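You operate a simulated robot arm through the tools that you are given. There is no shell and no other tool. Be economical: measure what you need, move in short steps, check, and stop when the job is done.

Carry out the task below with a simulated robot arm. There is one attempt and no reset: what you move stays moved.

Task
Empty the purple cylinder through the bleed valve, then unhook it.
Fine: line switch at 1, cylinder valve wide open; bleed and cylinder valve closed after; hose end back on its post; other lines stay parked.

The check looks at the end state, three seconds after you hand in, the way a careful person would. Anything else that was tipped, shoved, dropped, spilled or broken makes it a failure.

Robot
A 7-joint arm with a two-finger parallel gripper on a trunk, on a base that drives. Base frame: it is fixed to the floor where the robot stands at the start and does not move with it; the origin is under the middle of the robot, x ahead of it, y to its left, z up. Readings come in mm, degrees, newtons and seconds.
With the tool pointing down near the work surface it reaches from about 100 to 820 mm from the robot's upright axis, wherever it stands. Its first joint turns from -115.0 to 115.0 degrees. Places, roughly: bleed valve [600, -300, 1100]; blue fitting knob [500, 700, 1000]; fill knob [600, -100, 1100]; left grey knob [600, 100, 900]; left post [600, 700, 900]; left yellow valve [600, 100, 1300]; line 1 display [700, 700, 1200]; line switch [600, 100, 1100]; middle grey knob [600, -100, 900]; middle yellow valve [600, -100, 1300]; purple cylinder knob [400, 700, 900]; right grey knob [600, -300, 900]; right yellow valve [600, -300, 1300]; teal cylinder [750, 1000, 1000]. Payload 3.91 kg.
Tool frame: the origin (TCP) lies between the finger pads and is the grasp point; the fingertips stand 30 mm ahead of it; z points along the fingers, y is the line along which they close. Largest opening 110 mm; finger width 20, thickness 10; the body of the gripper, 48 by 112 mm, starts 55 mm behind the TCP.
Orientation is that of the tool frame in the base frame, as [roll, pitch, yaw] about the fixed x, y, z axes, in that order (R = Rz(yaw) Ry(pitch) Rx(roll)). With the fingers straight down and closing along the base's y, the tool's x points along the base's -x, its y along +y and its z along -z.

Tools
- The arm moves only by the tool jog_arm. Its argument "plan" is a list of rows, each a list of 3 entries, a list of its own where there are three numbers: the shift along the base's x, y, z in units of 40 mm (1.0 is 40 mm), then the turn, a rotation vector about the base's x, y, z in units of 8 degrees (1.0 is 8 degrees), then the gripper command, from -1 (fully open) to 1 (shut), values between in proportion. In form: [[[x, y, z], [wx, wy, wz], jaw], ...]. A call has 1 to 10 rows; each row shifts and turns the commanded pose from where the row before left it. A call with a number of a shift or a turn outside -1 to 1 is refused whole. Each row takes 0.2 s and may step no farther than 50 mm and 8.6 degrees from the row before; otherwise, or with a gripper value out of range, the whole call is refused. Where a pose cannot be reached the arm comes as near as it can. A force on the tool above 40 N (or 10 N above the force at the start of the call, whichever is more), or a blocked arm, ends the call early, and 0.2 s more pass. Each finger travels about 153 mm/s and halts on what it meets, pressing with about 30 N; the grip force reading is that of the motor and also rises with nothing between the fingers. The clock runs only during rows and for 0.2 s after the last one: add rows that do not move to give the fingers time. The reply holds the time, the measured pose of the TCP, the force on the tool along the base axes, the opening and the grip force, in the units named above and with some noise, with the torque about the TCP (base axes, N m) and any sound that the robot's microphone picked up.
- Cameras (640 x 400 px; columns grow to the right, rows downward): "scene" is now at [224.8, 206.6, 1377]; the picture's right is [0.02, -1.00, 0.00], its down [-0.68, -0.02, -0.73] and it looks along [0.73, 0.02, -0.68] (base axes); focal length 214 px, centre (320, 200). "wrist" rides on the gripper at [72, 17, -103] in the tool frame; the picture's right is [-0.23, 0.97, 0.00], its down [-0.76, -0.18, -0.62] and it looks along [-0.61, -0.14, 0.78] (tool axes); focal length 222 px, centre (320, 200). There is no depth. A picture from a camera that has moved, and an enlarged one, comes with that camera's place and axes in the base frame and with its lens.
- camera(camera): a new picture of that camera. It takes no simulated time.
- move_column(by): slides the trunk up (or, below 0, down) by that many mm; the arm and the scene camera ride with it, the base frame stays. It gives what a move gives, with no picture.
- drive_base(legs): drives the robot by 1 to 6 legs, each [ahead, left, turn to the left] in mm, mm and degrees, along the robot's own axes; the way and the turn of a leg run together, so that a leg with both is an arc; at most 1500 mm and 180 degrees a leg. The arm and the cameras ride along, it lands a little off, and it stops where it bumps. It gives what a move gives.
- head_to(pan, tilt): turns the head with the scene camera to pan (to the left, within 80 degrees either way) and tilt (down, from -29 to 69), counted from straight ahead of the robot. It gives what a move gives.
- close_up(camera, box): a new picture of the part [left, top, right, bottom] of that camera's present view, enlarged. It takes no simulated time.
- hand_in(): hands the job in; it is judged then, once.

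Work in short steps. Places have to be worked out from the pictures, the camera data and where the tool is seen: move nearer, look again, correct. Check each grasp and each placing, and mend what went wrong. You have 120 turns and 82 pictures in all, those below and enlarged ones among them. Open the gripper and draw the arm clear of the work before you hand the job in, unless the task says otherwise; then end with one line.

The tools are called after ">>>" as name(argument=value, ...) on one line, values as JSON. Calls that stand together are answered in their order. jog_arm: Moves the arm, as the interface text tells. Its arguments: {"type":"object","properties":{"plan":{"type":"array","items":{"type":"array"}}},"required":["plan"]} The other tools are called the same way: move_column (by) slides the trunk up or down; drive_base (legs) drives the base; head_to (pan, tilt) turns the head that bears the scene camera; camera (camera) takes a picture; close_up (camera, box) takes an enlarged picture of a part of a camera's view; hand_in () hands the job in.

At the start:

```text
clock: 0.0
tool_pos: [298.6, 377.3, 1325.6]
tool_rot: [-179.9, 0.1, -179.9]
force: [-0.1, 0.7, 0.0]
ft_torque: [0.01, -0.01, -0.01]
finger_gap: 110.0
gripper_force: 0.0
trunk travel left (down, up): [-725.0, 265.0]
robot x, y, heading: [-0.3, -3.4, -0.0]
head pan, tilt: [1.4, 42.8]
```

scene: 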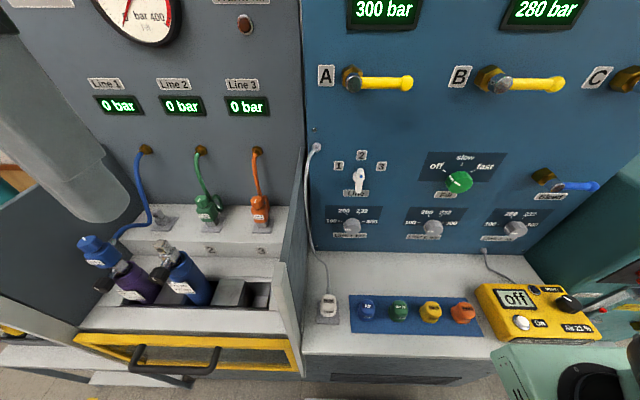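
wrist: 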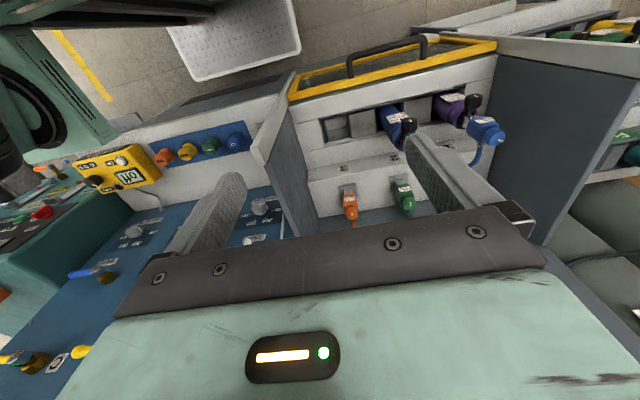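

The picture shows the panel with the line switch, the bleed valve and a cylinder holder. I'll take enlarged views of the switch and bleed area and of the cylinders.

>>> close_up(camera="scene", box=[60, 200, 300, 350])

>>> close_up(camera="scene", box=[310, 130, 630, 330])

>>> close_up(camera="scene", box=[80, 60, 300, 240])

```text
2.67 times, centred on (180, 275) of scene
camera zoom: at [224.8, 206.6, 1377.0], right [0.02, -1.0, 0.0], down [-0.68, -0.02, -0.73], along [0.73, 0.02, -0.68], focal length 572 px, centre (693, 0)
```

zoom: 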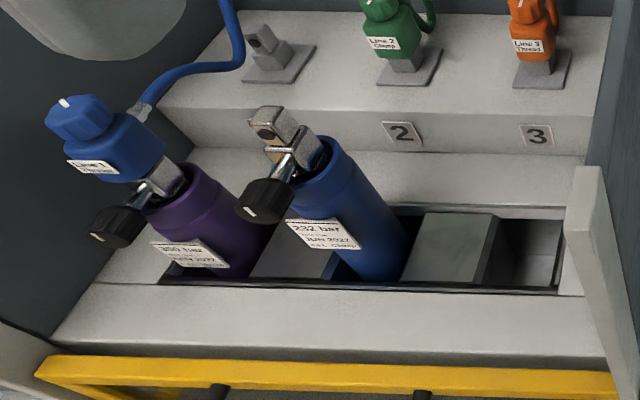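

```text
2.00 times, centred on (470, 230) of scene
camera zoom: at [224.8, 206.6, 1377.0], right [0.02, -1.0, 0.0], down [-0.68, -0.02, -0.73], along [0.73, 0.02, -0.68], focal length 429 px, centre (20, 140)
```

zoom: 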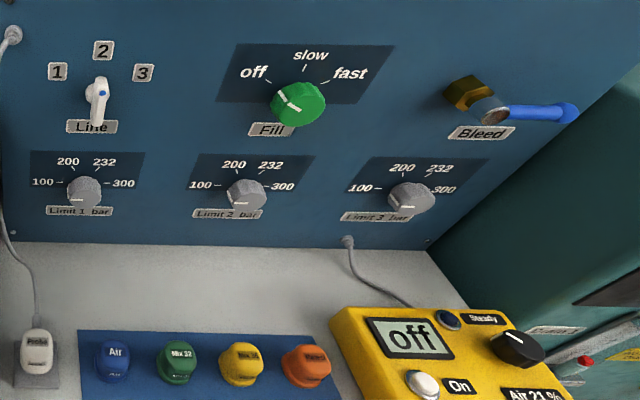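

```text
2.22 times, centred on (190, 150) of scene
camera zoom: at [224.8, 206.6, 1377.0], right [0.02, -1.0, 0.0], down [-0.68, -0.02, -0.73], along [0.73, 0.02, -0.68], focal length 477 px, centre (609, 311)
```

zoom: 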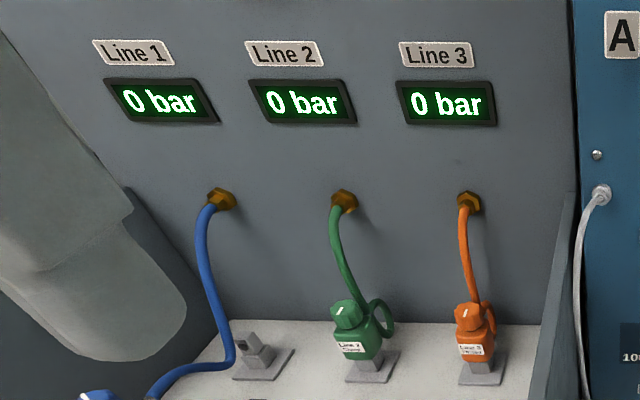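

The line display reads 0 because the cylinder valve is shut. I'll lower the trunk by 200 mm for a second viewpoint and level the head to see the switch face-on.

>>> move_column(by=-200)

>>> head_to(pan=0, tilt=15)

>>> camera(camera="scene")

>>> camera(camera="wrist")

```text
clock: 2.2
tool_pos: [300.2, 377.9, 1125.4]
tool_rot: [180.0, 0.0, -179.9]
force: [1.2, 0.4, -0.2]
ft_torque: [-0.03, 0.02, 0.01]
finger_gap: 110.1
gripper_force: 0.1
trunk travel left (down, up): [-525.0, 465.0]
robot x, y, heading: [1.8, -3.6, -0.0]
head pan, tilt: [1.4, 42.8]
```

```text
clock: 3.1
tool_pos: [299.2, 376.8, 1125.4]
tool_rot: [180.0, -0.1, 180.0]
force: [0.5, 0.6, 0.6]
ft_torque: [0.03, 0.01, 0.0]
finger_gap: 110.2
gripper_force: 0.1
trunk travel left (down, up): [-525.0, 465.0]
robot x, y, heading: [1.4, 2.5, -0.1]
head pan, tilt: [0.0, 15.0]
```

```text
76 pictures are left
camera scene: at [235.2, 204.5, 1220.6], right [0.0, -1.0, 0.0], down [-0.26, 0.0, -0.97], along [0.97, 0.0, -0.26], focal length 214 px, centre (320, 200)
```

scene: 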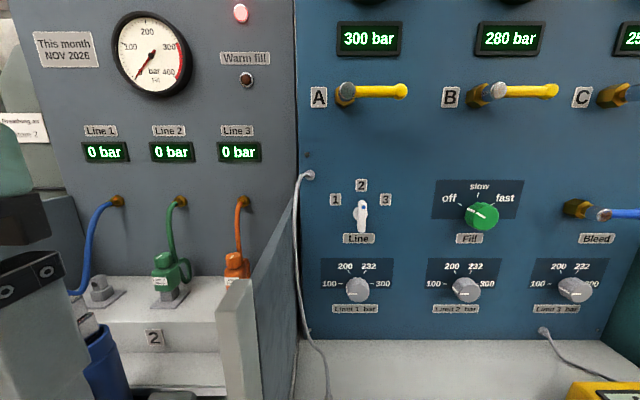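

```text
75 pictures are left
camera wrist: at [227.4, 394.3, 1228.9], right [0.23, 0.97, 0.0], down [0.76, -0.18, 0.62], along [0.61, -0.14, -0.78], focal length 222 px, centre (320, 200)
```

wrist: 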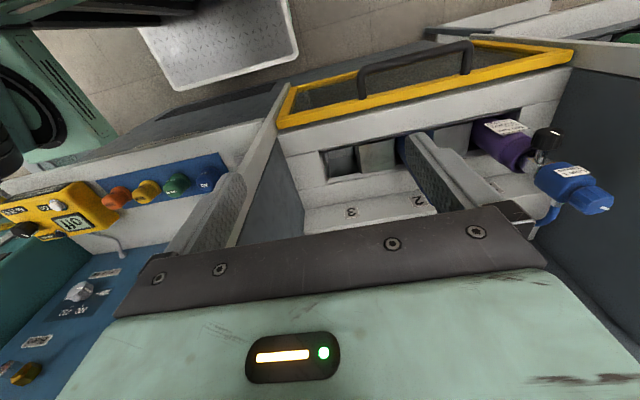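

>>> close_up(camera="scene", box=[310, 160, 470, 260])

>>> close_up(camera="scene", box=[540, 180, 640, 250])

```text
4.00 times, centred on (390, 210) of scene
camera zoom: at [235.2, 204.5, 1220.6], right [0.0, -1.0, 0.0], down [-0.26, 0.0, -0.97], along [0.97, 0.0, -0.26], focal length 858 px, centre (40, 160)
```

zoom: 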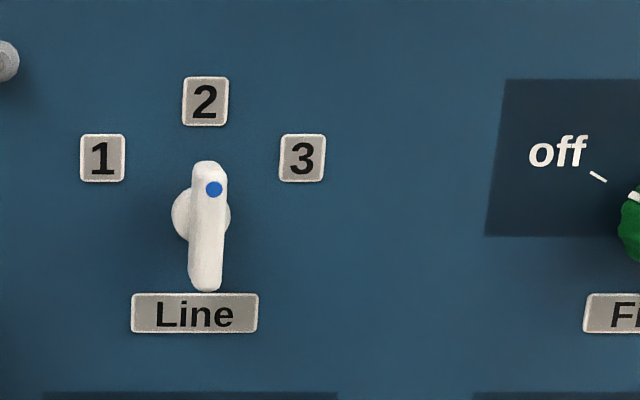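

```text
5.71 times, centred on (590, 215) of scene
camera zoom: at [235.2, 204.5, 1220.6], right [0.0, -1.0, 0.0], down [-0.26, 0.0, -0.97], along [0.97, 0.0, -0.26], focal length 1226 px, centre (-1223, 114)
```

zoom: 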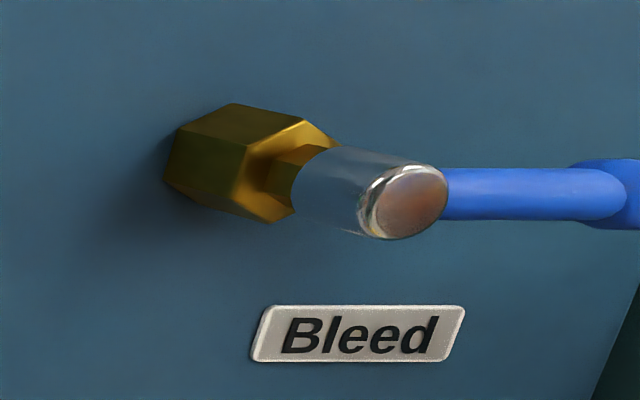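

The lever switch points at 2 and lies at about [591, 131, 1096]; it has to go about 60° counter-clockwise to reach 1. I'll raise the tool, swing it to y≈131 and turn it to point forward.

>>> jog_arm(plan=[[[0, 0, 1], [0, 0, 0], -1], [[0, 0, 1], [0, 0, 0], -1], [[0, -0.8, 0], [0, -1, 0], -1], [[0, -0.8, 0], [0, -1, 0], -1], [[0, -0.8, 0], [0, -1, 0], -1], [[0, -0.8, 0], [0, -1, 0], -1], [[0, -0.8, 0], [0, -1, 0], -1], [[0, -0.8, 0], [0, -1, 0], -1], [[0, -0.8, 0], [0, -1, 0], -1], [[0, -0.55, 0], [0, -1, 0], -1]])

>>> jog_arm(plan=[[[0.8, 0, 0], [0, -1, 0], -1], [[0.8, 0, 0], [0, -1, 0], -1], [[0.8, 0, -0.5], [0, -1, 0], -1], [[0.8, 0, -0.5], [0, -0.25, 0], -1], [[0, 0, 0], [0, 0, 0], -1]])

>>> camera(camera="wrist")

>>> camera(camera="scene")

```text
clock: 4.5
tool_pos: [303.9, 261.3, 1207.3]
tool_rot: [177.9, 30.5, 177.9]
force: [0.1, 24.0, 8.5]
ft_torque: [-1.36, 0.99, -2.8]
finger_gap: 109.8
gripper_force: 0.0
trunk travel left (down, up): [-525.0, 465.0]
robot x, y, heading: [0.6, -0.1, 0.0]
head pan, tilt: [0.0, 15.0]
stopped in row 7: the force on the tool passed its limit at 132 N (the readings are from after the stop); the commanded pose is now the measured one
```

```text
clock: 4.8
tool_pos: [312.6, 264.4, 1210.2]
tool_rot: [176.8, 33.3, 177.6]
force: [-6.1, 18.3, 5.6]
ft_torque: [-1.03, 0.45, -2.24]
finger_gap: 110.0
gripper_force: 0.1
trunk travel left (down, up): [-525.0, 465.0]
robot x, y, heading: [1.1, -1.4, 0.1]
head pan, tilt: [0.0, 15.0]
stopped in row 1: the force on the tool passed its limit at 62 N (the readings are from after the stop); the commanded pose is now the measured one
```

```text
72 pictures are left
camera wrist: at [196.0, 279.7, 1256.4], right [0.2, 0.97, 0.17], down [0.29, -0.23, 0.93], along [0.94, -0.13, -0.32], focal length 222 px, centre (320, 200)
```

wrist: 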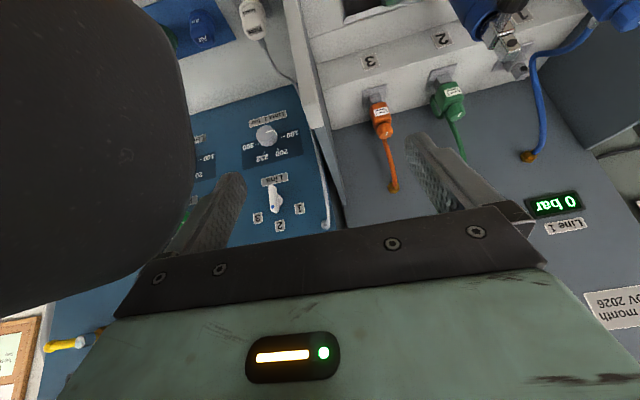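

```text
71 pictures are left
camera scene: at [235.2, 202.5, 1219.8], right [-0.02, -1.0, 0.0], down [-0.27, 0.01, -0.96], along [0.96, -0.02, -0.27], focal length 214 px, centre (320, 200)
```

scene: 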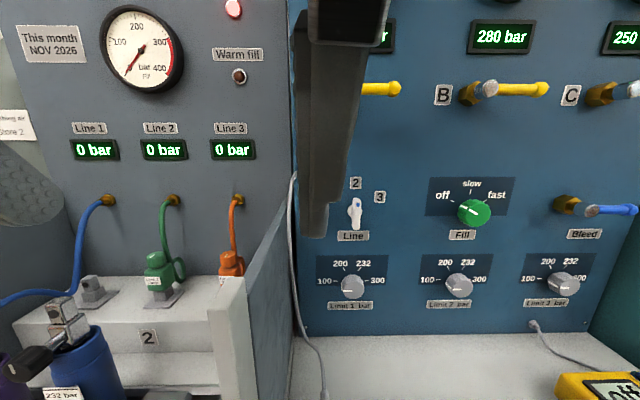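

The hand bumped the robot's own head at about [200, 200, 1220]. I'll back off to the left, move forward and up over the divider, then go right in front of the head.

>>> jog_arm(plan=[[[0.2, 1, 0], [0, 0, 0], -1], [[0.5, 0.8, 0.6], [0, 0, 0], -1], [[0.7, 0, 0.6], [0, 0, 0], -1], [[1, 0, 0.3], [0, 0, 0], -1], [[1, 0, 0], [0, 0, 0], -1], [[0.8, -0.5, 0], [0, 0, 0], -1], [[0, -1, 0], [0, 0, 0], -1], [[0, -1, 0], [0, 0, 0], -1]])

>>> camera(camera="scene")

```text
clock: 6.6
tool_pos: [483.6, 237.1, 1270.5]
tool_rot: [177.0, 33.5, 178.0]
force: [0.1, 0.3, -0.1]
ft_torque: [-0.05, -0.01, 0.02]
finger_gap: 110.0
gripper_force: 0.0
trunk travel left (down, up): [-525.0, 465.0]
robot x, y, heading: [0.3, 0.4, 0.3]
head pan, tilt: [0.0, 15.0]
```

```text
70 pictures are left
camera scene: at [235.3, 205.0, 1220.6], right [0.0, -1.0, 0.0], down [-0.26, 0.0, -0.97], along [0.97, 0.0, -0.26], focal length 214 px, centre (320, 200)
```

scene: 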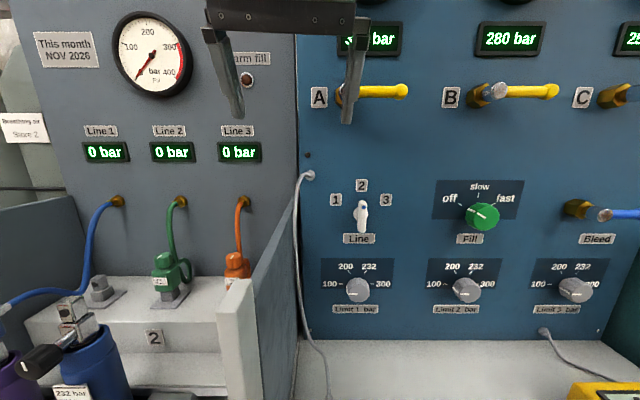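

The arm is clear of the head and in front of the panel. I'll go right at x≈440 and finish turning the tool to horizontal.

>>> jog_arm(plan=[[[-0.2, -1, 0], [0, 0, 0], -1], [[-0.2, -1, 0], [0, 0, 0], -1], [[-0.2, -1, 0], [0, 0, 0], -1], [[-0.2, -1, 0], [0, 0, 0], -1], [[-0.2, -1, 0], [0, 0, 0], -1], [[0, -1, 0], [0, -1, 0], -1], [[0, -1, 0], [0, -1, 0], -1], [[0, -1, 0], [0, -1, 0], -1], [[0, 0, 0], [0, -1, 0], -1], [[0, 0, 0], [0, -1, 0], -1]])

>>> jog_arm(plan=[[[0, 0, -0.6], [0, -1, 0], -1], [[0, 0, -0.8], [0, -1, 0], -1], [[0, 0, -0.8], [0, 0, 0], -1], [[0, 0, -0.8], [0, 0, 0], -1]])

>>> camera(camera="scene")

>>> camera(camera="wrist")

```text
clock: 8.8
tool_pos: [500.4, 127.7, 1203.6]
tool_rot: [174.3, 63.7, 175.3]
force: [0.5, 0.0, -0.2]
ft_torque: [0.03, -0.04, 0.0]
finger_gap: 110.1
gripper_force: 0.1
out of reach, approached as far as the arm can: row 4, 5, 6, 7, 8, 9, 10
trunk travel left (down, up): [-525.0, 465.0]
robot x, y, heading: [-1.7, 1.0, -0.0]
head pan, tilt: [0.0, 15.0]
```

```text
clock: 9.8
tool_pos: [501.6, 129.2, 1081.1]
tool_rot: [167.3, 79.5, 168.6]
force: [0.2, 0.4, 0.2]
ft_torque: [0.0, -0.04, 0.06]
finger_gap: 109.9
gripper_force: 0.1
trunk travel left (down, up): [-525.0, 465.0]
robot x, y, heading: [0.7, 1.5, 0.1]
head pan, tilt: [0.0, 15.0]
```

```text
69 pictures are left
camera scene: at [235.1, 204.3, 1220.8], right [0.0, -1.0, 0.0], down [-0.26, 0.0, -0.97], along [0.97, 0.0, -0.26], focal length 214 px, centre (320, 200)
```

scene: 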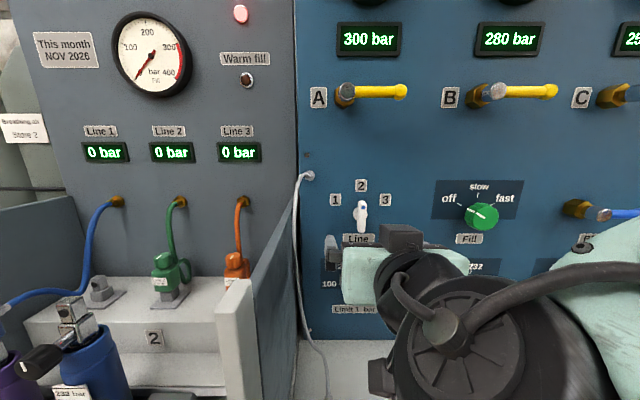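

```text
68 pictures are left
camera wrist: at [386.9, 146.0, 1029.6], right [0.02, 0.96, 0.26], down [-0.47, -0.22, 0.85], along [0.88, -0.14, 0.45], focal length 222 px, centre (320, 200)
```

wrist: 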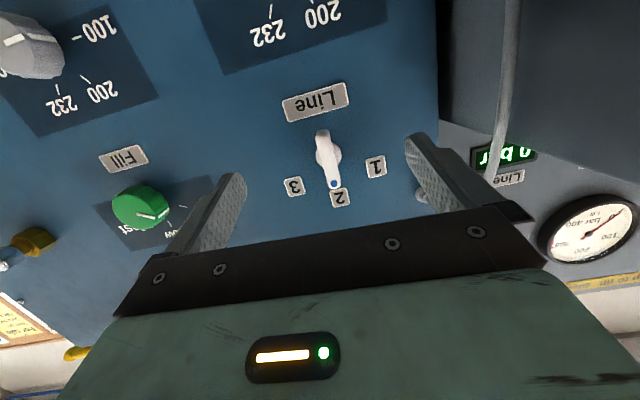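

The tool is now in front of the switch; triangulation puts the lever at [590, 132, 1093]. I'll level the tool, set the jaw to about 55 mm, and advance over the lever.

>>> jog_arm(plan=[[[0, 0.05, 0.2], [-0.15, -0.7, 0], 0], [[0, 0.03, 0.1], [-0.15, -0.6, 0], 0], [[0.5, 0, 0], [0, 0, 0], 0], [[0.5, 0, 0], [0, 0, 0], 0]])

>>> camera(camera="wrist")

```text
clock: 10.8
tool_pos: [540.9, 129.8, 1094.6]
tool_rot: [-71.5, 89.7, -70.3]
force: [-0.1, -0.4, 1.0]
ft_torque: [0.01, 0.01, 0.0]
finger_gap: 54.8
gripper_force: 0.0
trunk travel left (down, up): [-525.0, 465.0]
robot x, y, heading: [3.2, 1.0, 0.0]
head pan, tilt: [0.0, 15.0]
```

```text
67 pictures are left
camera wrist: at [438.0, 144.5, 1022.2], right [-0.02, 0.97, 0.22], down [-0.62, -0.19, 0.76], along [0.78, -0.12, 0.61], focal length 222 px, centre (320, 200)
```

wrist: 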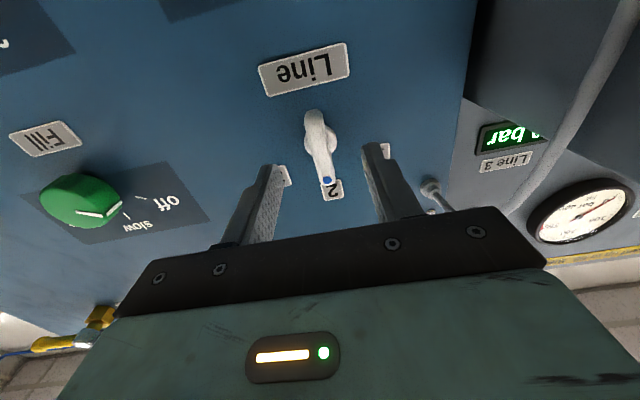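

The lever sits between the fingers. I'll advance 42 mm and close on it.

>>> jog_arm(plan=[[[0.55, 0.05, 0], [0, 0, 0], 0], [[0.5, 0, 0], [0, 0, 0], 0], [[0, 0, 0], [0, 0, 0], 1], [[0, 0, 0], [0, 0, 0], 1], [[0, 0, 0], [0, 0, 0], 1]])

>>> camera(camera="wrist")

```text
clock: 11.5
tool_pos: [578.9, 131.6, 1095.4]
tool_rot: [-75.3, 89.5, -74.0]
force: [-16.7, 2.5, 2.9]
ft_torque: [0.03, -0.31, -0.7]
finger_gap: 13.1
gripper_force: 29.9
trunk travel left (down, up): [-525.0, 465.0]
robot x, y, heading: [-0.5, 1.1, -0.1]
head pan, tilt: [0.0, 15.0]
stopped in row 3: the force on the tool passed its limit at 53 N (the readings are from after the stop); the commanded pose is now the measured one
```

```text
66 pictures are left
camera wrist: at [476.4, 146.2, 1022.2], right [-0.02, 0.98, 0.22], down [-0.62, -0.19, 0.76], along [0.78, -0.12, 0.61], focal length 222 px, centre (320, 200)
```

wrist: 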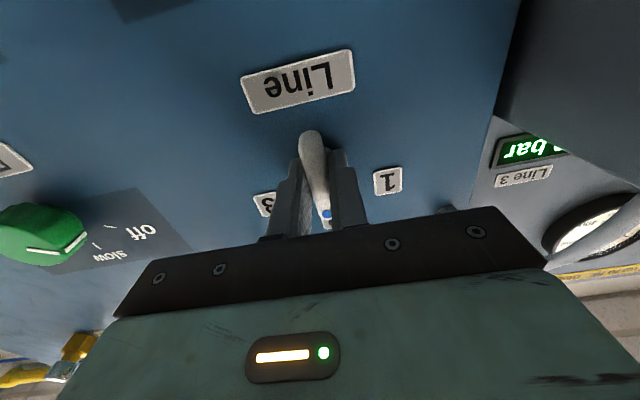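

The lever is gripped, though the fingertips touched the base a little. I'll ease back 4 mm and turn the lever counter-clockwise (negative about x).

>>> jog_arm(plan=[[[-0.12, 0, 0], [0, 0, 0], 1], [[0, 0, 0], [-0.6, 0, 0], 1], [[0, 0, 0], [-1, 0, 0], 1], [[0, 0, 0], [-1, 0, 0], 1], [[0, 0, 0], [-1, 0, 0], 1], [[0, 0, 0], [-1, 0, 0], 1], [[0, 0, 0], [-1, 0, 0], 1]])

>>> camera(camera="wrist")

>>> close_up(camera="scene", box=[310, 160, 470, 260])

```text
clock: 12.1
tool_pos: [579.7, 131.1, 1095.1]
tool_rot: [-88.9, 85.4, -87.8]
force: [12.3, 8.8, 0.3]
ft_torque: [0.07, 0.7, -0.9]
finger_gap: 13.0
gripper_force: 45.1
trunk travel left (down, up): [-525.0, 465.0]
robot x, y, heading: [3.3, -0.9, 0.3]
head pan, tilt: [0.0, 15.0]
stopped in row 3: the force on the tool passed its limit at 42 N (the readings are from after the stop); the commanded pose is now the measured one
```

```text
65 pictures are left
camera wrist: at [476.5, 141.1, 1021.2], right [-0.02, 0.99, 0.15], down [-0.62, -0.13, 0.77], along [0.78, -0.08, 0.62], focal length 222 px, centre (320, 200)
```

wrist: 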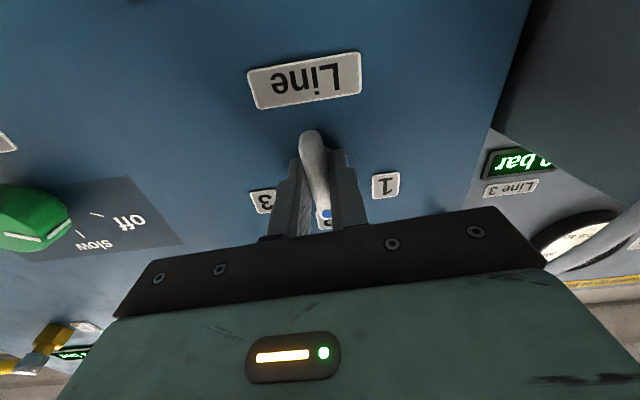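

```text
4.00 times, centred on (390, 210) of scene
camera zoom: at [236.3, 205.4, 1220.3], right [0.0, -1.0, 0.0], down [-0.26, 0.0, -0.97], along [0.97, 0.0, -0.26], focal length 858 px, centre (40, 160)
```

zoom: 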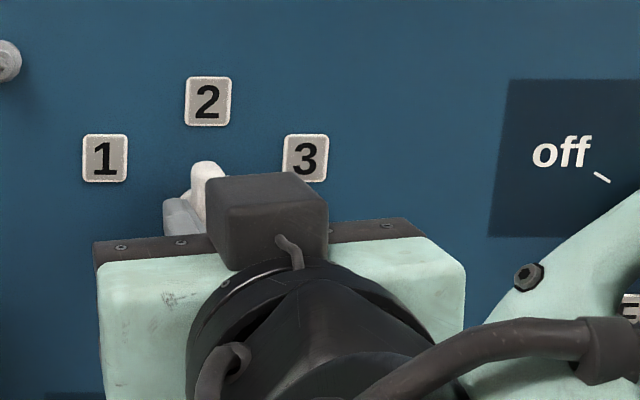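

The turn stopped on a force of only 42 N after a few degrees. I'll carry on in slower steps.

>>> jog_arm(plan=[[[0, 0, 0], [0, 0, 0], 1], [[0, 0, 0], [-0.4, 0, 0], 1], [[0, 0, 0], [-0.4, 0, 0], 1], [[0, 0, 0], [-0.4, 0, 0], 1], [[0, 0, 0], [-0.4, 0, 0], 1], [[0, 0, 0], [-0.4, 0, 0], 1], [[0, 0, 0], [-0.4, 0, 0], 1], [[0, 0, 0], [-0.4, 0, 0], 1], [[0, 0, 0], [-0.4, 0, 0], 1]])

>>> camera(camera="wrist")

```text
clock: 14.1
tool_pos: [578.5, 131.7, 1095.8]
tool_rot: [-90.6, 59.6, -89.7]
force: [19.8, 14.2, 0.1]
ft_torque: [0.01, -1.17, -0.25]
finger_gap: 13.2
gripper_force: 45.3
trunk travel left (down, up): [-525.0, 465.0]
robot x, y, heading: [4.1, -0.9, 0.1]
head pan, tilt: [0.0, 15.0]
```

```text
63 pictures are left
camera wrist: at [476.5, 108.1, 1024.6], right [-0.02, 0.96, -0.3], down [-0.62, 0.22, 0.75], along [0.78, 0.2, 0.59], focal length 222 px, centre (320, 200)
```

wrist: 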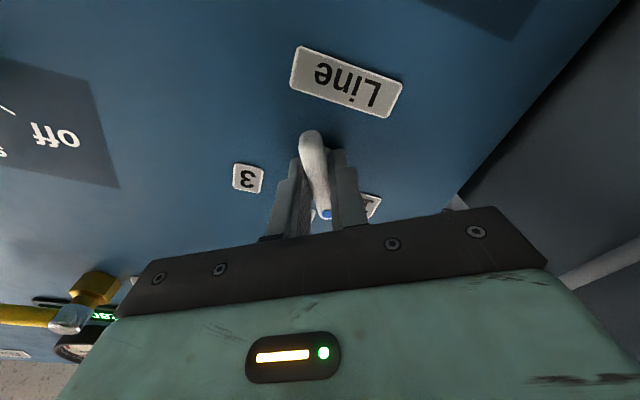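

The lever has turned about 30° toward 1. I'll continue another 26°.

>>> jog_arm(plan=[[[0, 0, 0], [-0.4, 0, 0], 1], [[0, 0, 0], [-0.4, 0, 0], 1], [[0, 0, 0], [-0.4, 0, 0], 1], [[0, 0, 0], [-0.4, 0, 0], 1], [[0, 0, 0], [-0.4, 0, 0], 1], [[0, 0, 0], [-0.4, 0, 0], 1], [[0, 0, 0], [-0.4, 0, 0], 1], [[0, 0, 0], [-0.4, 0, 0], 1], [[0, 0, 0], [0, 0, 0], 1]])

>>> camera(camera="wrist")

>>> close_up(camera="scene", box=[310, 160, 470, 260])

```text
clock: 16.1
tool_pos: [579.9, 130.3, 1095.8]
tool_rot: [-91.0, 34.1, -89.6]
force: [17.8, 19.6, -0.2]
ft_torque: [-0.04, -1.03, 0.03]
finger_gap: 13.1
gripper_force: 45.1
trunk travel left (down, up): [-525.0, 465.0]
robot x, y, heading: [-1.5, 0.2, -0.0]
head pan, tilt: [0.0, 15.0]
```

```text
62 pictures are left
camera wrist: at [476.4, 79.9, 1041.9], right [-0.02, 0.73, -0.68], down [-0.62, 0.52, 0.58], along [0.78, 0.43, 0.45], focal length 222 px, centre (320, 200)
```

wrist: 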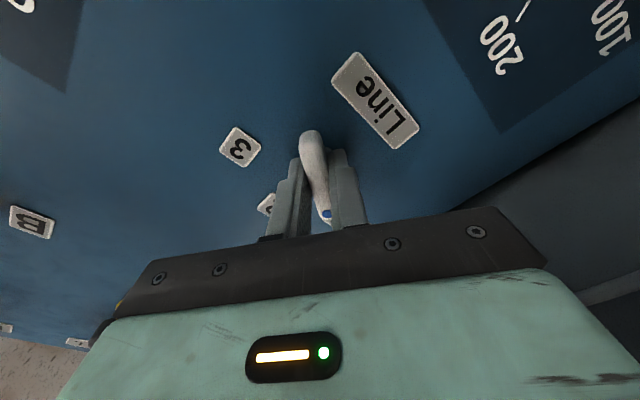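

```text
4.00 times, centred on (390, 210) of scene
camera zoom: at [236.4, 205.9, 1220.3], right [0.0, -1.0, 0.0], down [-0.26, 0.0, -0.97], along [0.97, 0.0, -0.26], focal length 858 px, centre (40, 160)
```

zoom: 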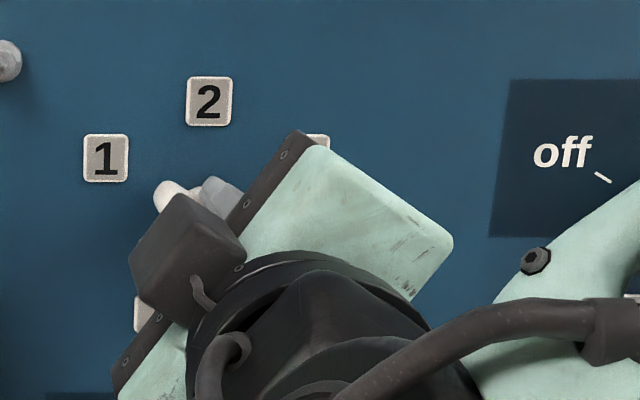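

The lever is at about 56°, and 60° looks right by the label geometry. I'll turn 4.5° more, open, and back off to check.

>>> jog_arm(plan=[[[0, 0, 0], [-0.3, 0, 0], 1], [[0, 0, 0], [-0.26, 0, 0], 1], [[0, 0, 0], [0, 0, 0], 1], [[0, 0, 0], [0, 0, 0], 0.2], [[0, 0, 0], [0, 0, 0], 0.2], [[-0.5, 0, 0], [0, 0, 0], 0.2], [[-1, 0, 0], [0, 0, 0], 0.2], [[-1, 0, 0], [0, 0, 0], 0]])

>>> camera(camera="wrist")

>>> close_up(camera="scene", box=[310, 160, 470, 260])

```text
clock: 17.9
tool_pos: [479.0, 131.1, 1095.1]
tool_rot: [-91.0, 29.6, -89.8]
force: [0.3, -0.3, -0.6]
ft_torque: [-0.01, -0.05, -0.04]
finger_gap: 55.0
gripper_force: 0.1
trunk travel left (down, up): [-525.0, 465.0]
robot x, y, heading: [2.4, 3.7, -0.1]
head pan, tilt: [0.0, 15.0]
```

```text
60 pictures are left
camera wrist: at [375.8, 75.2, 1047.3], right [-0.02, 0.68, -0.73], down [-0.62, 0.57, 0.54], along [0.78, 0.47, 0.41], focal length 222 px, centre (320, 200)
```

wrist: 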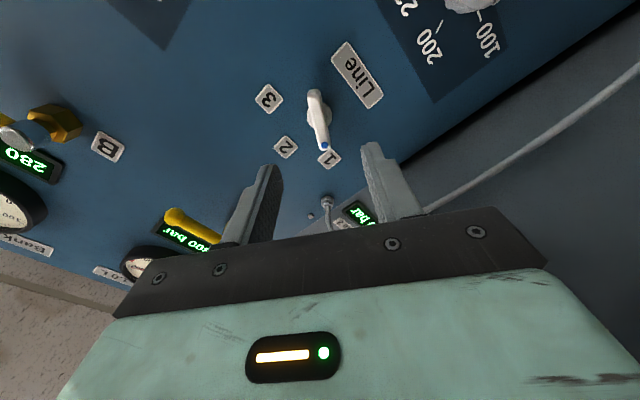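

```text
4.00 times, centred on (390, 210) of scene
camera zoom: at [235.9, 205.0, 1220.6], right [0.0, -1.0, 0.0], down [-0.26, 0.0, -0.97], along [0.97, 0.0, -0.26], focal length 858 px, centre (40, 160)
```

zoom: 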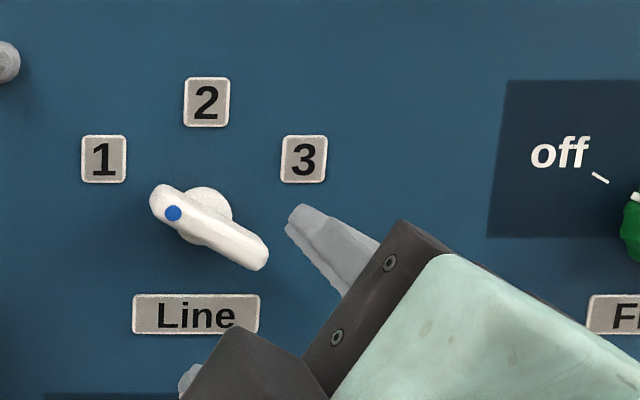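

The blue dot now points at 1. Next is the purple cylinder: I'll open the jaw, back the base out, and look left before driving sideways.

>>> drive_base(legs=[[-250, 0, 0]])

>>> head_to(pan=60, tilt=35)

>>> camera(camera="scene")

```text
clock: 19.7
tool_pos: [229.2, 132.9, 1096.4]
tool_rot: [-90.9, 29.7, -89.4]
force: [-0.6, -0.3, 0.6]
ft_torque: [0.01, -0.03, 0.01]
finger_gap: 54.9
gripper_force: 0.0
trunk travel left (down, up): [-525.0, 465.0]
robot x, y, heading: [-244.9, 1.4, -0.1]
head pan, tilt: [0.0, 15.0]
```

```text
clock: 21.0
tool_pos: [230.1, 131.9, 1096.4]
tool_rot: [-90.9, 29.7, -89.5]
force: [0.1, -0.7, 0.1]
ft_torque: [-0.03, -0.03, 0.03]
finger_gap: 54.9
gripper_force: 0.0
trunk travel left (down, up): [-525.0, 465.0]
robot x, y, heading: [-248.3, 0.7, 0.5]
head pan, tilt: [60.0, 35.0]
```

```text
58 pictures are left
camera scene: at [-63.5, 281.3, 1188.7], right [0.87, -0.5, 0.0], down [-0.28, -0.5, -0.82], along [0.41, 0.71, -0.57], focal length 214 px, centre (320, 200)
```

scene: 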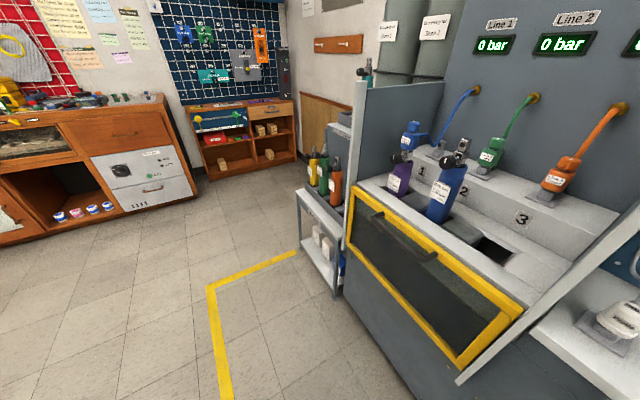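

The floor to the left is clear at this distance; the cart's front edge is at x≈370. I'll drive 600 mm left and point the head at the cylinders.

>>> drive_base(legs=[[0, 600, 0]])

>>> head_to(pan=-5, tilt=30)

>>> camera(camera="scene")

```text
clock: 24.4
tool_pos: [229.8, 730.7, 1096.2]
tool_rot: [-91.0, 29.6, -89.8]
force: [-0.5, 0.1, 0.9]
ft_torque: [0.04, -0.01, -0.01]
finger_gap: 54.8
gripper_force: 0.0
trunk travel left (down, up): [-525.0, 465.0]
robot x, y, heading: [-247.0, 599.7, 0.2]
head pan, tilt: [60.0, 35.0]
```

```text
clock: 25.8
tool_pos: [229.8, 729.7, 1096.2]
tool_rot: [-90.9, 29.7, -89.8]
force: [-0.7, 0.2, -0.4]
ft_torque: [0.01, 0.01, 0.0]
finger_gap: 54.8
gripper_force: 0.0
trunk travel left (down, up): [-525.0, 465.0]
robot x, y, heading: [-249.8, 600.7, -0.1]
head pan, tilt: [-5.0, 30.0]
```

```text
57 pictures are left
camera scene: at [-17.2, 796.5, 1196.5], right [-0.09, -1.0, 0.0], down [-0.5, 0.04, -0.87], along [0.86, -0.08, -0.5], focal length 214 px, centre (320, 200)
```

scene: 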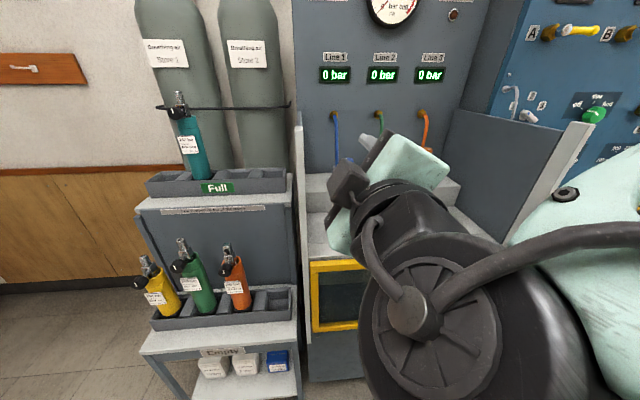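

The arm blocks the head's view. I'll un-roll the tool and pitch it 45° downward, so that the wrist camera looks at the cylinders.

>>> jog_arm(plan=[[[0.3, -0.5, 0.3], [1, 0, 0], -1], [[0.3, -0.5, 0.3], [1, 0, 0], -1], [[0.3, -0.5, 0], [1, 0, 0], -1], [[0.3, 0, 0], [1, 0, 0], -1], [[0.3, 0, 0], [1, 0, 0], -1], [[0.3, 0, 0], [1, 0, 0], -1], [[0, 0, 0], [1, 0, 0], -1], [[0, 0, 0], [0.5, 0, 0], -1]])

>>> jog_arm(plan=[[[0, 0, 0], [0, 1, 0], -1], [[0, 0, 0], [0, 1, 0], -1], [[0, 0, 0], [0, 1, 0], -1], [[0, 0, 0], [0, 1, 0], -1], [[0, 0, 0], [0, 1, 0], -1], [[0, 0, 0], [0, 1, 0], -1]])

>>> camera(camera="wrist")

```text
clock: 27.6
tool_pos: [305.6, 677.6, 1128.7]
tool_rot: [-49.0, 89.7, -48.0]
force: [0.0, 0.3, -0.3]
ft_torque: [-0.01, 0.02, 0.0]
finger_gap: 110.1
gripper_force: 0.0
out of reach, approached as far as the arm can: row 3
trunk travel left (down, up): [-525.0, 465.0]
robot x, y, heading: [-250.4, 603.3, 0.1]
head pan, tilt: [-5.0, 30.0]
```

```text
clock: 29.0
tool_pos: [305.5, 678.3, 1129.9]
tool_rot: [179.2, 42.2, -179.6]
force: [0.2, 0.3, -0.2]
ft_torque: [-0.03, -0.02, -0.02]
finger_gap: 109.8
gripper_force: 0.0
trunk travel left (down, up): [-525.0, 465.0]
robot x, y, heading: [-247.5, 602.9, -0.0]
head pan, tilt: [-5.0, 30.0]
```

```text
56 pictures are left
camera wrist: at [182.3, 693.5, 1157.3], right [0.15, 0.97, 0.16], down [0.15, -0.19, 0.97], along [0.98, -0.12, -0.17], focal length 222 px, centre (320, 200)
```

wrist: 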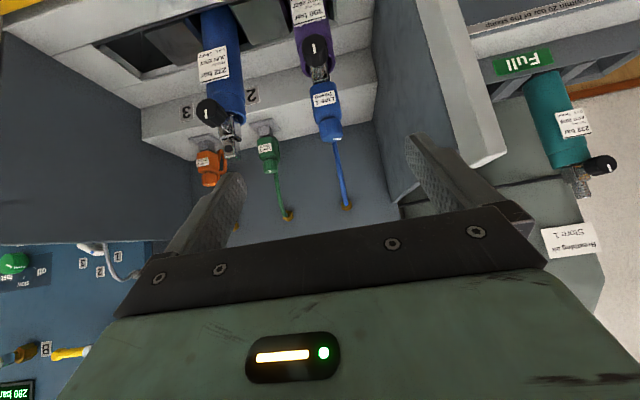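

This view shows the purple cylinder's black knob facing the robot, with the blue fitting above it. I'll zoom in, and also look from the head.

>>> close_up(camera="wrist", box=[250, 0, 410, 150])

>>> camera(camera="scene")

```text
2.67 times, centred on (330, 75) of wrist
camera zoom: at [182.3, 693.5, 1157.3], right [0.15, 0.97, 0.16], down [0.15, -0.19, 0.97], along [0.98, -0.12, -0.17], focal length 592 px, centre (293, 533)
```

zoom: 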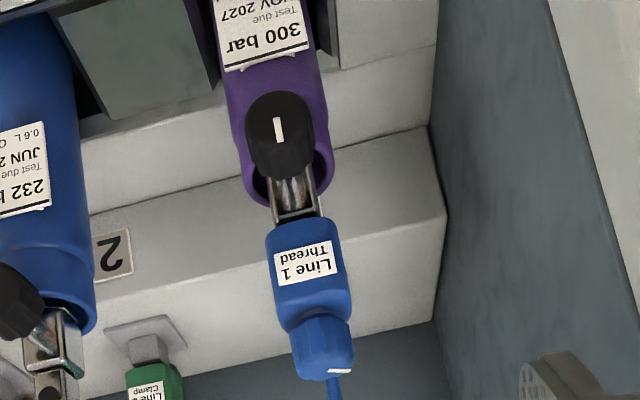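

```text
54 pictures are left
camera scene: at [-17.3, 796.4, 1196.5], right [-0.09, -1.0, 0.0], down [-0.5, 0.04, -0.87], along [0.86, -0.08, -0.5], focal length 214 px, centre (320, 200)
```

scene: 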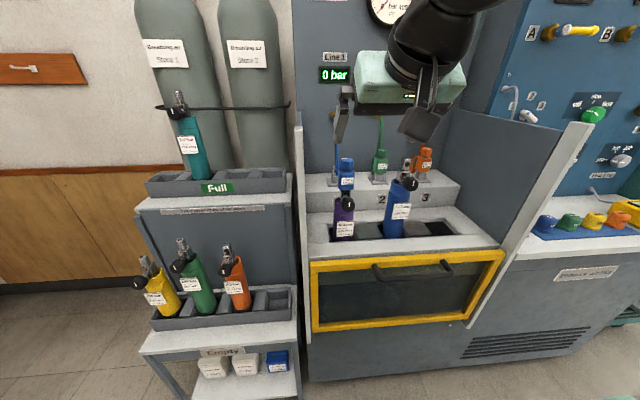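

Triangulation puts the knob at about [426, 690, 925]. I'll zoom the scene view to read the knob's axis.

>>> close_up(camera="scene", box=[310, 145, 438, 245])

```text
4.00 times, centred on (374, 195) of scene
camera zoom: at [-17.3, 796.4, 1196.5], right [-0.09, -1.0, 0.0], down [-0.5, 0.04, -0.87], along [0.86, -0.08, -0.5], focal length 858 px, centre (104, 220)
```

zoom: 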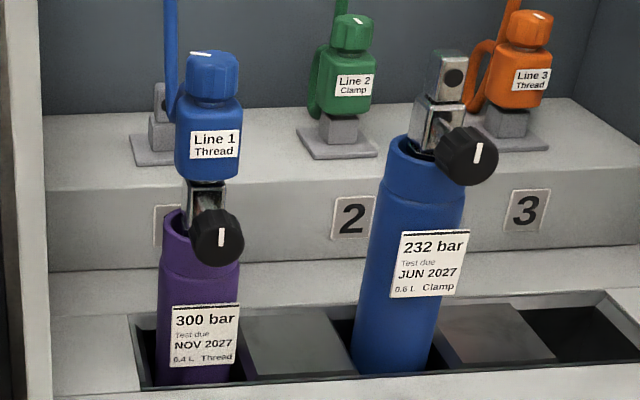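

The geometry agrees: the cylinder stands upright with its axis at about x=485, y=688. The knob points along −x, is about 31 mm wide, and is centred near [430, 688, 921]. I'll lower the trunk 170 mm, level the tool and line it up in front.

>>> move_column(by=-170)

>>> jog_arm(plan=[[[0, 0, -0.2], [0, -1, 0], -1], [[0, 0, -0.2], [0, -1, 0], -1], [[0, 0, -0.2], [0, -1, 0], -1], [[0, 0.1, -0.2], [0, -1, 0], -1], [[0, 0.1, -0.2], [0, -1, 0], -1], [[0, 0.1, 0], [0, -0.95, 0], -1]])

>>> camera(camera="wrist")

>>> camera(camera="scene")

```text
clock: 30.9
tool_pos: [304.9, 678.8, 958.6]
tool_rot: [179.2, 42.2, -179.7]
force: [0.0, -0.3, 0.5]
ft_torque: [-0.01, -0.02, -0.02]
finger_gap: 110.1
gripper_force: 0.1
trunk travel left (down, up): [-355.0, 635.0]
robot x, y, heading: [-253.9, 595.6, 0.0]
head pan, tilt: [-5.0, 30.0]
```

```text
clock: 32.3
tool_pos: [304.3, 690.7, 919.8]
tool_rot: [-121.2, 89.6, -120.4]
force: [-0.2, -0.2, 0.8]
ft_torque: [0.0, 0.02, 0.0]
finger_gap: 109.9
gripper_force: 0.0
trunk travel left (down, up): [-355.0, 635.0]
robot x, y, heading: [-251.9, 600.6, 0.1]
head pan, tilt: [-5.0, 30.0]
```

```text
52 pictures are left
camera wrist: at [201.6, 705.8, 847.7], right [-0.02, 0.97, 0.22], down [-0.62, -0.19, 0.76], along [0.79, -0.12, 0.61], focal length 222 px, centre (320, 200)
```

wrist: 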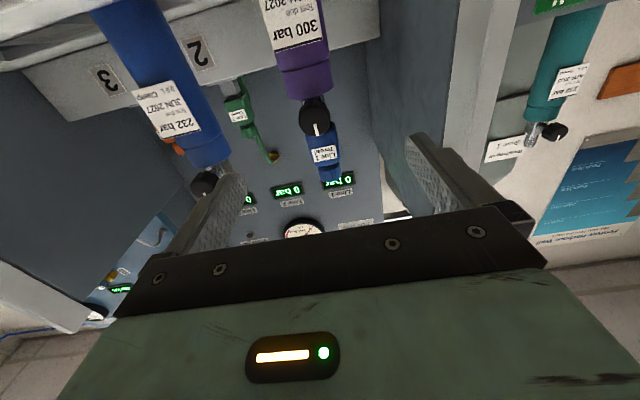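

```text
51 pictures are left
camera scene: at [-17.3, 796.4, 1026.5], right [-0.09, -1.0, 0.0], down [-0.5, 0.04, -0.87], along [0.86, -0.08, -0.5], focal length 214 px, centre (320, 200)
```

scene: 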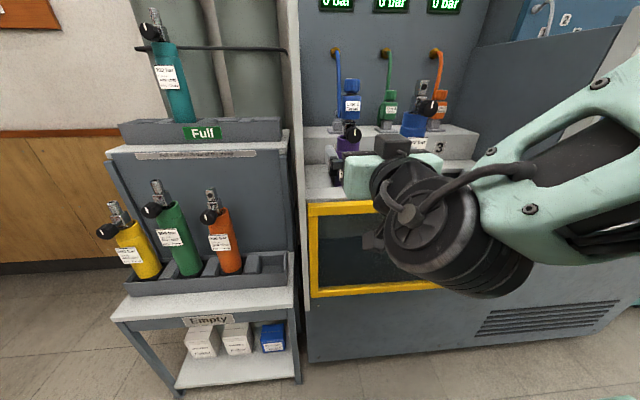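

The knob is confirmed at about [425, 690, 919]. I'll pre-roll the tool by +80°, to leave plenty of counter-clockwise travel.

>>> jog_arm(plan=[[[0, 0, 0], [1, 0, 0], -0.4], [[0, 0, 0], [1, 0, 0], -0.4], [[0, 0, 0], [1, 0, 0], -0.4], [[0, 0, 0], [1, 0, 0], -0.4], [[0, 0, 0], [1, 0, 0], -0.4], [[0, 0, 0], [1, 0, 0], -0.4], [[0, 0, 0], [1, 0, 0], -0.4], [[0, 0, 0], [1, 0, 0], -0.4], [[0, 0, 0], [1, 0, 0], -0.4], [[0, 0, 0], [1, 0, 0], -0.4]])

>>> jog_arm(plan=[[[0.8, 0, 0], [0, 0, 0], -0.4], [[0.8, 0, 0], [0, 0, 0], -0.4]])

>>> camera(camera="wrist")

>>> close_up(camera="scene", box=[300, 70, 428, 170])

```text
clock: 34.5
tool_pos: [282.1, 678.7, 959.6]
tool_rot: [86.4, 50.2, 87.5]
force: [-0.5, 0.2, -0.1]
ft_torque: [-0.02, -0.01, 0.01]
finger_gap: 77.0
gripper_force: 0.1
out of reach, approached as far as the arm can: row 4, 5, 6, 7, 8, 9, 10
trunk travel left (down, up): [-355.0, 635.0]
robot x, y, heading: [-246.9, 599.8, -0.0]
head pan, tilt: [-5.0, 30.0]
```

```text
clock: 35.1
tool_pos: [343.7, 676.4, 969.2]
tool_rot: [86.6, 50.3, 87.8]
force: [-0.6, -0.1, -0.5]
ft_torque: [0.01, 0.03, -0.04]
finger_gap: 77.0
gripper_force: 0.0
out of reach, approached as far as the arm can: row 1, 2
trunk travel left (down, up): [-355.0, 635.0]
robot x, y, heading: [-252.3, 599.7, 0.1]
head pan, tilt: [-5.0, 30.0]
```

```text
50 pictures are left
camera wrist: at [242.6, 734.8, 920.0], right [-0.03, 0.6, 0.8], down [-0.64, -0.63, 0.45], along [0.77, -0.49, 0.41], focal length 222 px, centre (320, 200)
```

wrist: 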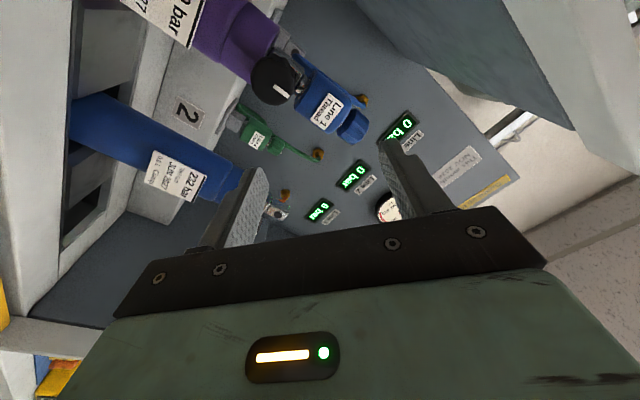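

```text
4.00 times, centred on (364, 120) of scene
camera zoom: at [-17.2, 796.4, 1026.5], right [-0.09, -1.0, 0.0], down [-0.5, 0.04, -0.87], along [0.86, -0.08, -0.5], focal length 858 px, centre (144, 520)
```

zoom: 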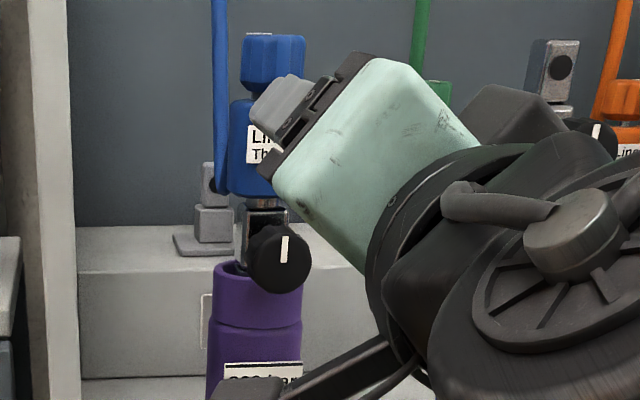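

Roll stops at about +40° here. I'll roll back 16° and read where the tool lands.

>>> jog_arm(plan=[[[0, 0, 0], [-1, 0, 0], -0.4], [[0, 0, 0], [-1, 0, 0], -0.4], [[0, 0, 0], [0, 0, 0], -0.4]])

```text
clock: 35.9
tool_pos: [344.3, 676.0, 968.8]
tool_rot: [84.7, 66.3, 86.0]
force: [0.3, 0.1, 0.1]
ft_torque: [-0.03, 0.01, 0.0]
finger_gap: 77.1
gripper_force: 0.1
trunk travel left (down, up): [-355.0, 635.0]
robot x, y, heading: [-247.8, 596.5, 0.0]
head pan, tilt: [-5.0, 30.0]
```

Roll is now about +24°. I'll move into line with the knob at [385, 690, 919].

>>> jog_arm(plan=[[[0, 0.2, -0.6], [0, 0, 0], -0.4], [[0.3, 0.15, -0.65], [0, 0, 0], -0.4], [[0.7, 0, 0], [0, 0, 0], -0.4], [[0, 0, 0], [0, 0, 0], -0.4]])

>>> camera(camera="wrist")

```text
clock: 36.9
tool_pos: [358.2, 700.1, 921.1]
tool_rot: [79.3, 69.6, 81.4]
force: [-1.1, 0.8, 0.1]
ft_torque: [0.03, 0.03, -0.08]
finger_gap: 76.9
gripper_force: 0.0
out of reach, approached as far as the arm can: row 2, 3
trunk travel left (down, up): [-355.0, 635.0]
robot x, y, heading: [-250.1, 600.2, 0.3]
head pan, tilt: [-5.0, 30.0]
```

```text
48 pictures are left
camera wrist: at [258.3, 738.1, 852.8], right [-0.06, 0.84, 0.55], down [-0.65, -0.45, 0.61], along [0.76, -0.32, 0.57], focal length 222 px, centre (320, 200)
```

wrist: 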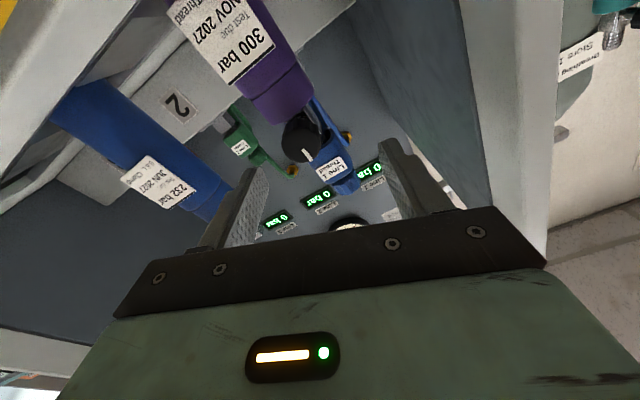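

The arm is still at its limit here, so I'll take another 16° off the roll and then align.

>>> jog_arm(plan=[[[0, -0.1, 0], [-1, 0, 0], -0.4], [[0, -0.15, -0.05], [-1, 0, 0], -0.4], [[0.35, 0, 0], [0, 0, 0], -0.4], [[0.35, 0, 0], [0, 0, 0], -0.4], [[0, 0, 0], [0, 0, 0], -0.4]])

>>> camera(camera="wrist")

```text
clock: 38.1
tool_pos: [410.7, 678.3, 916.1]
tool_rot: [77.0, 82.1, 78.6]
force: [0.1, 0.2, 1.0]
ft_torque: [0.0, -0.01, -0.01]
finger_gap: 77.0
gripper_force: 0.1
trunk travel left (down, up): [-355.0, 635.0]
robot x, y, heading: [-247.9, 597.4, -0.1]
head pan, tilt: [-5.0, 30.0]
```

```text
47 pictures are left
camera wrist: at [309.8, 702.8, 844.3], right [-0.03, 0.93, 0.36], down [-0.64, -0.29, 0.71], along [0.77, -0.2, 0.61], focal length 222 px, centre (320, 200)
```

wrist: 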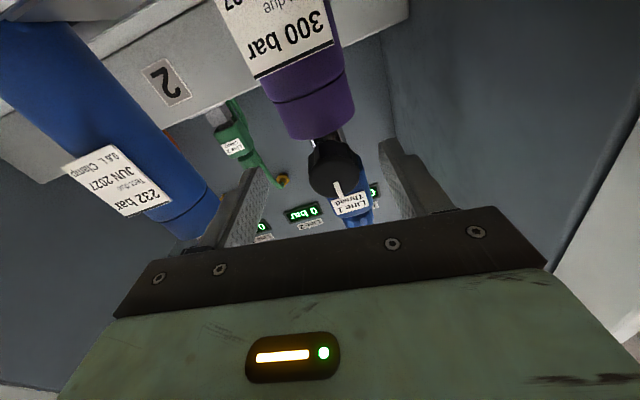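

The knob lies between the fingers at about [422, 690, 915], and the TCP is 11 mm too far right. I'll correct y, ease in and close.

>>> jog_arm(plan=[[[0, 0.28, 0], [0, 0, 0], -0.4], [[0.12, 0, 0.02], [0, 0, 0], -0.4], [[0, 0, 0], [0, 0, 0], 0.2], [[0, 0, 0], [0, 0, 0], 0.6], [[0, 0, 0], [0, 0, 0], 1], [[0, 0, 0], [0, 0, 0], 1]])

>>> camera(camera="wrist")

>>> close_up(camera="scene", box=[300, 70, 428, 170])

```text
clock: 39.5
tool_pos: [415.7, 689.6, 917.8]
tool_rot: [76.9, 82.0, 78.4]
force: [0.9, -2.9, 1.6]
ft_torque: [-0.01, -0.02, -0.08]
finger_gap: 32.4
gripper_force: 29.9
trunk travel left (down, up): [-355.0, 635.0]
robot x, y, heading: [-248.6, 597.6, 0.0]
head pan, tilt: [-5.0, 30.0]
```

```text
46 pictures are left
camera wrist: at [314.4, 713.9, 845.3], right [-0.03, 0.93, 0.36], down [-0.64, -0.29, 0.71], along [0.77, -0.2, 0.61], focal length 222 px, centre (320, 200)
```

wrist: 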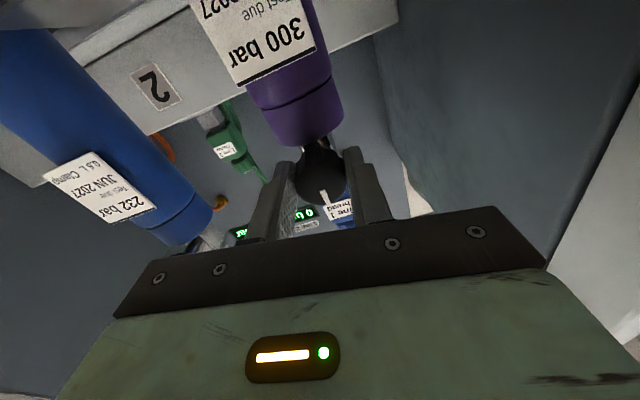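

```text
4.00 times, centred on (364, 120) of scene
camera zoom: at [-17.2, 796.3, 1026.5], right [-0.09, -1.0, 0.0], down [-0.5, 0.04, -0.87], along [0.86, -0.08, -0.5], focal length 858 px, centre (144, 520)
```

zoom: 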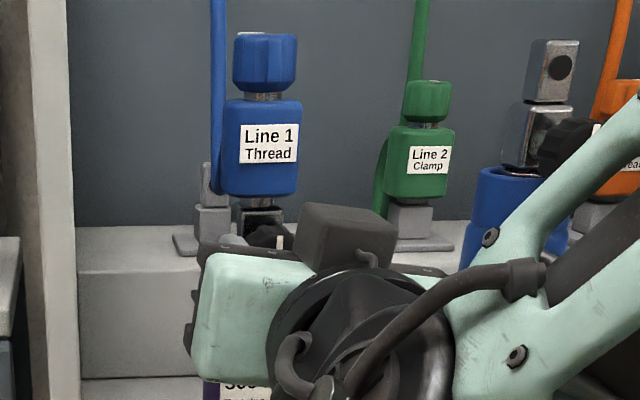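

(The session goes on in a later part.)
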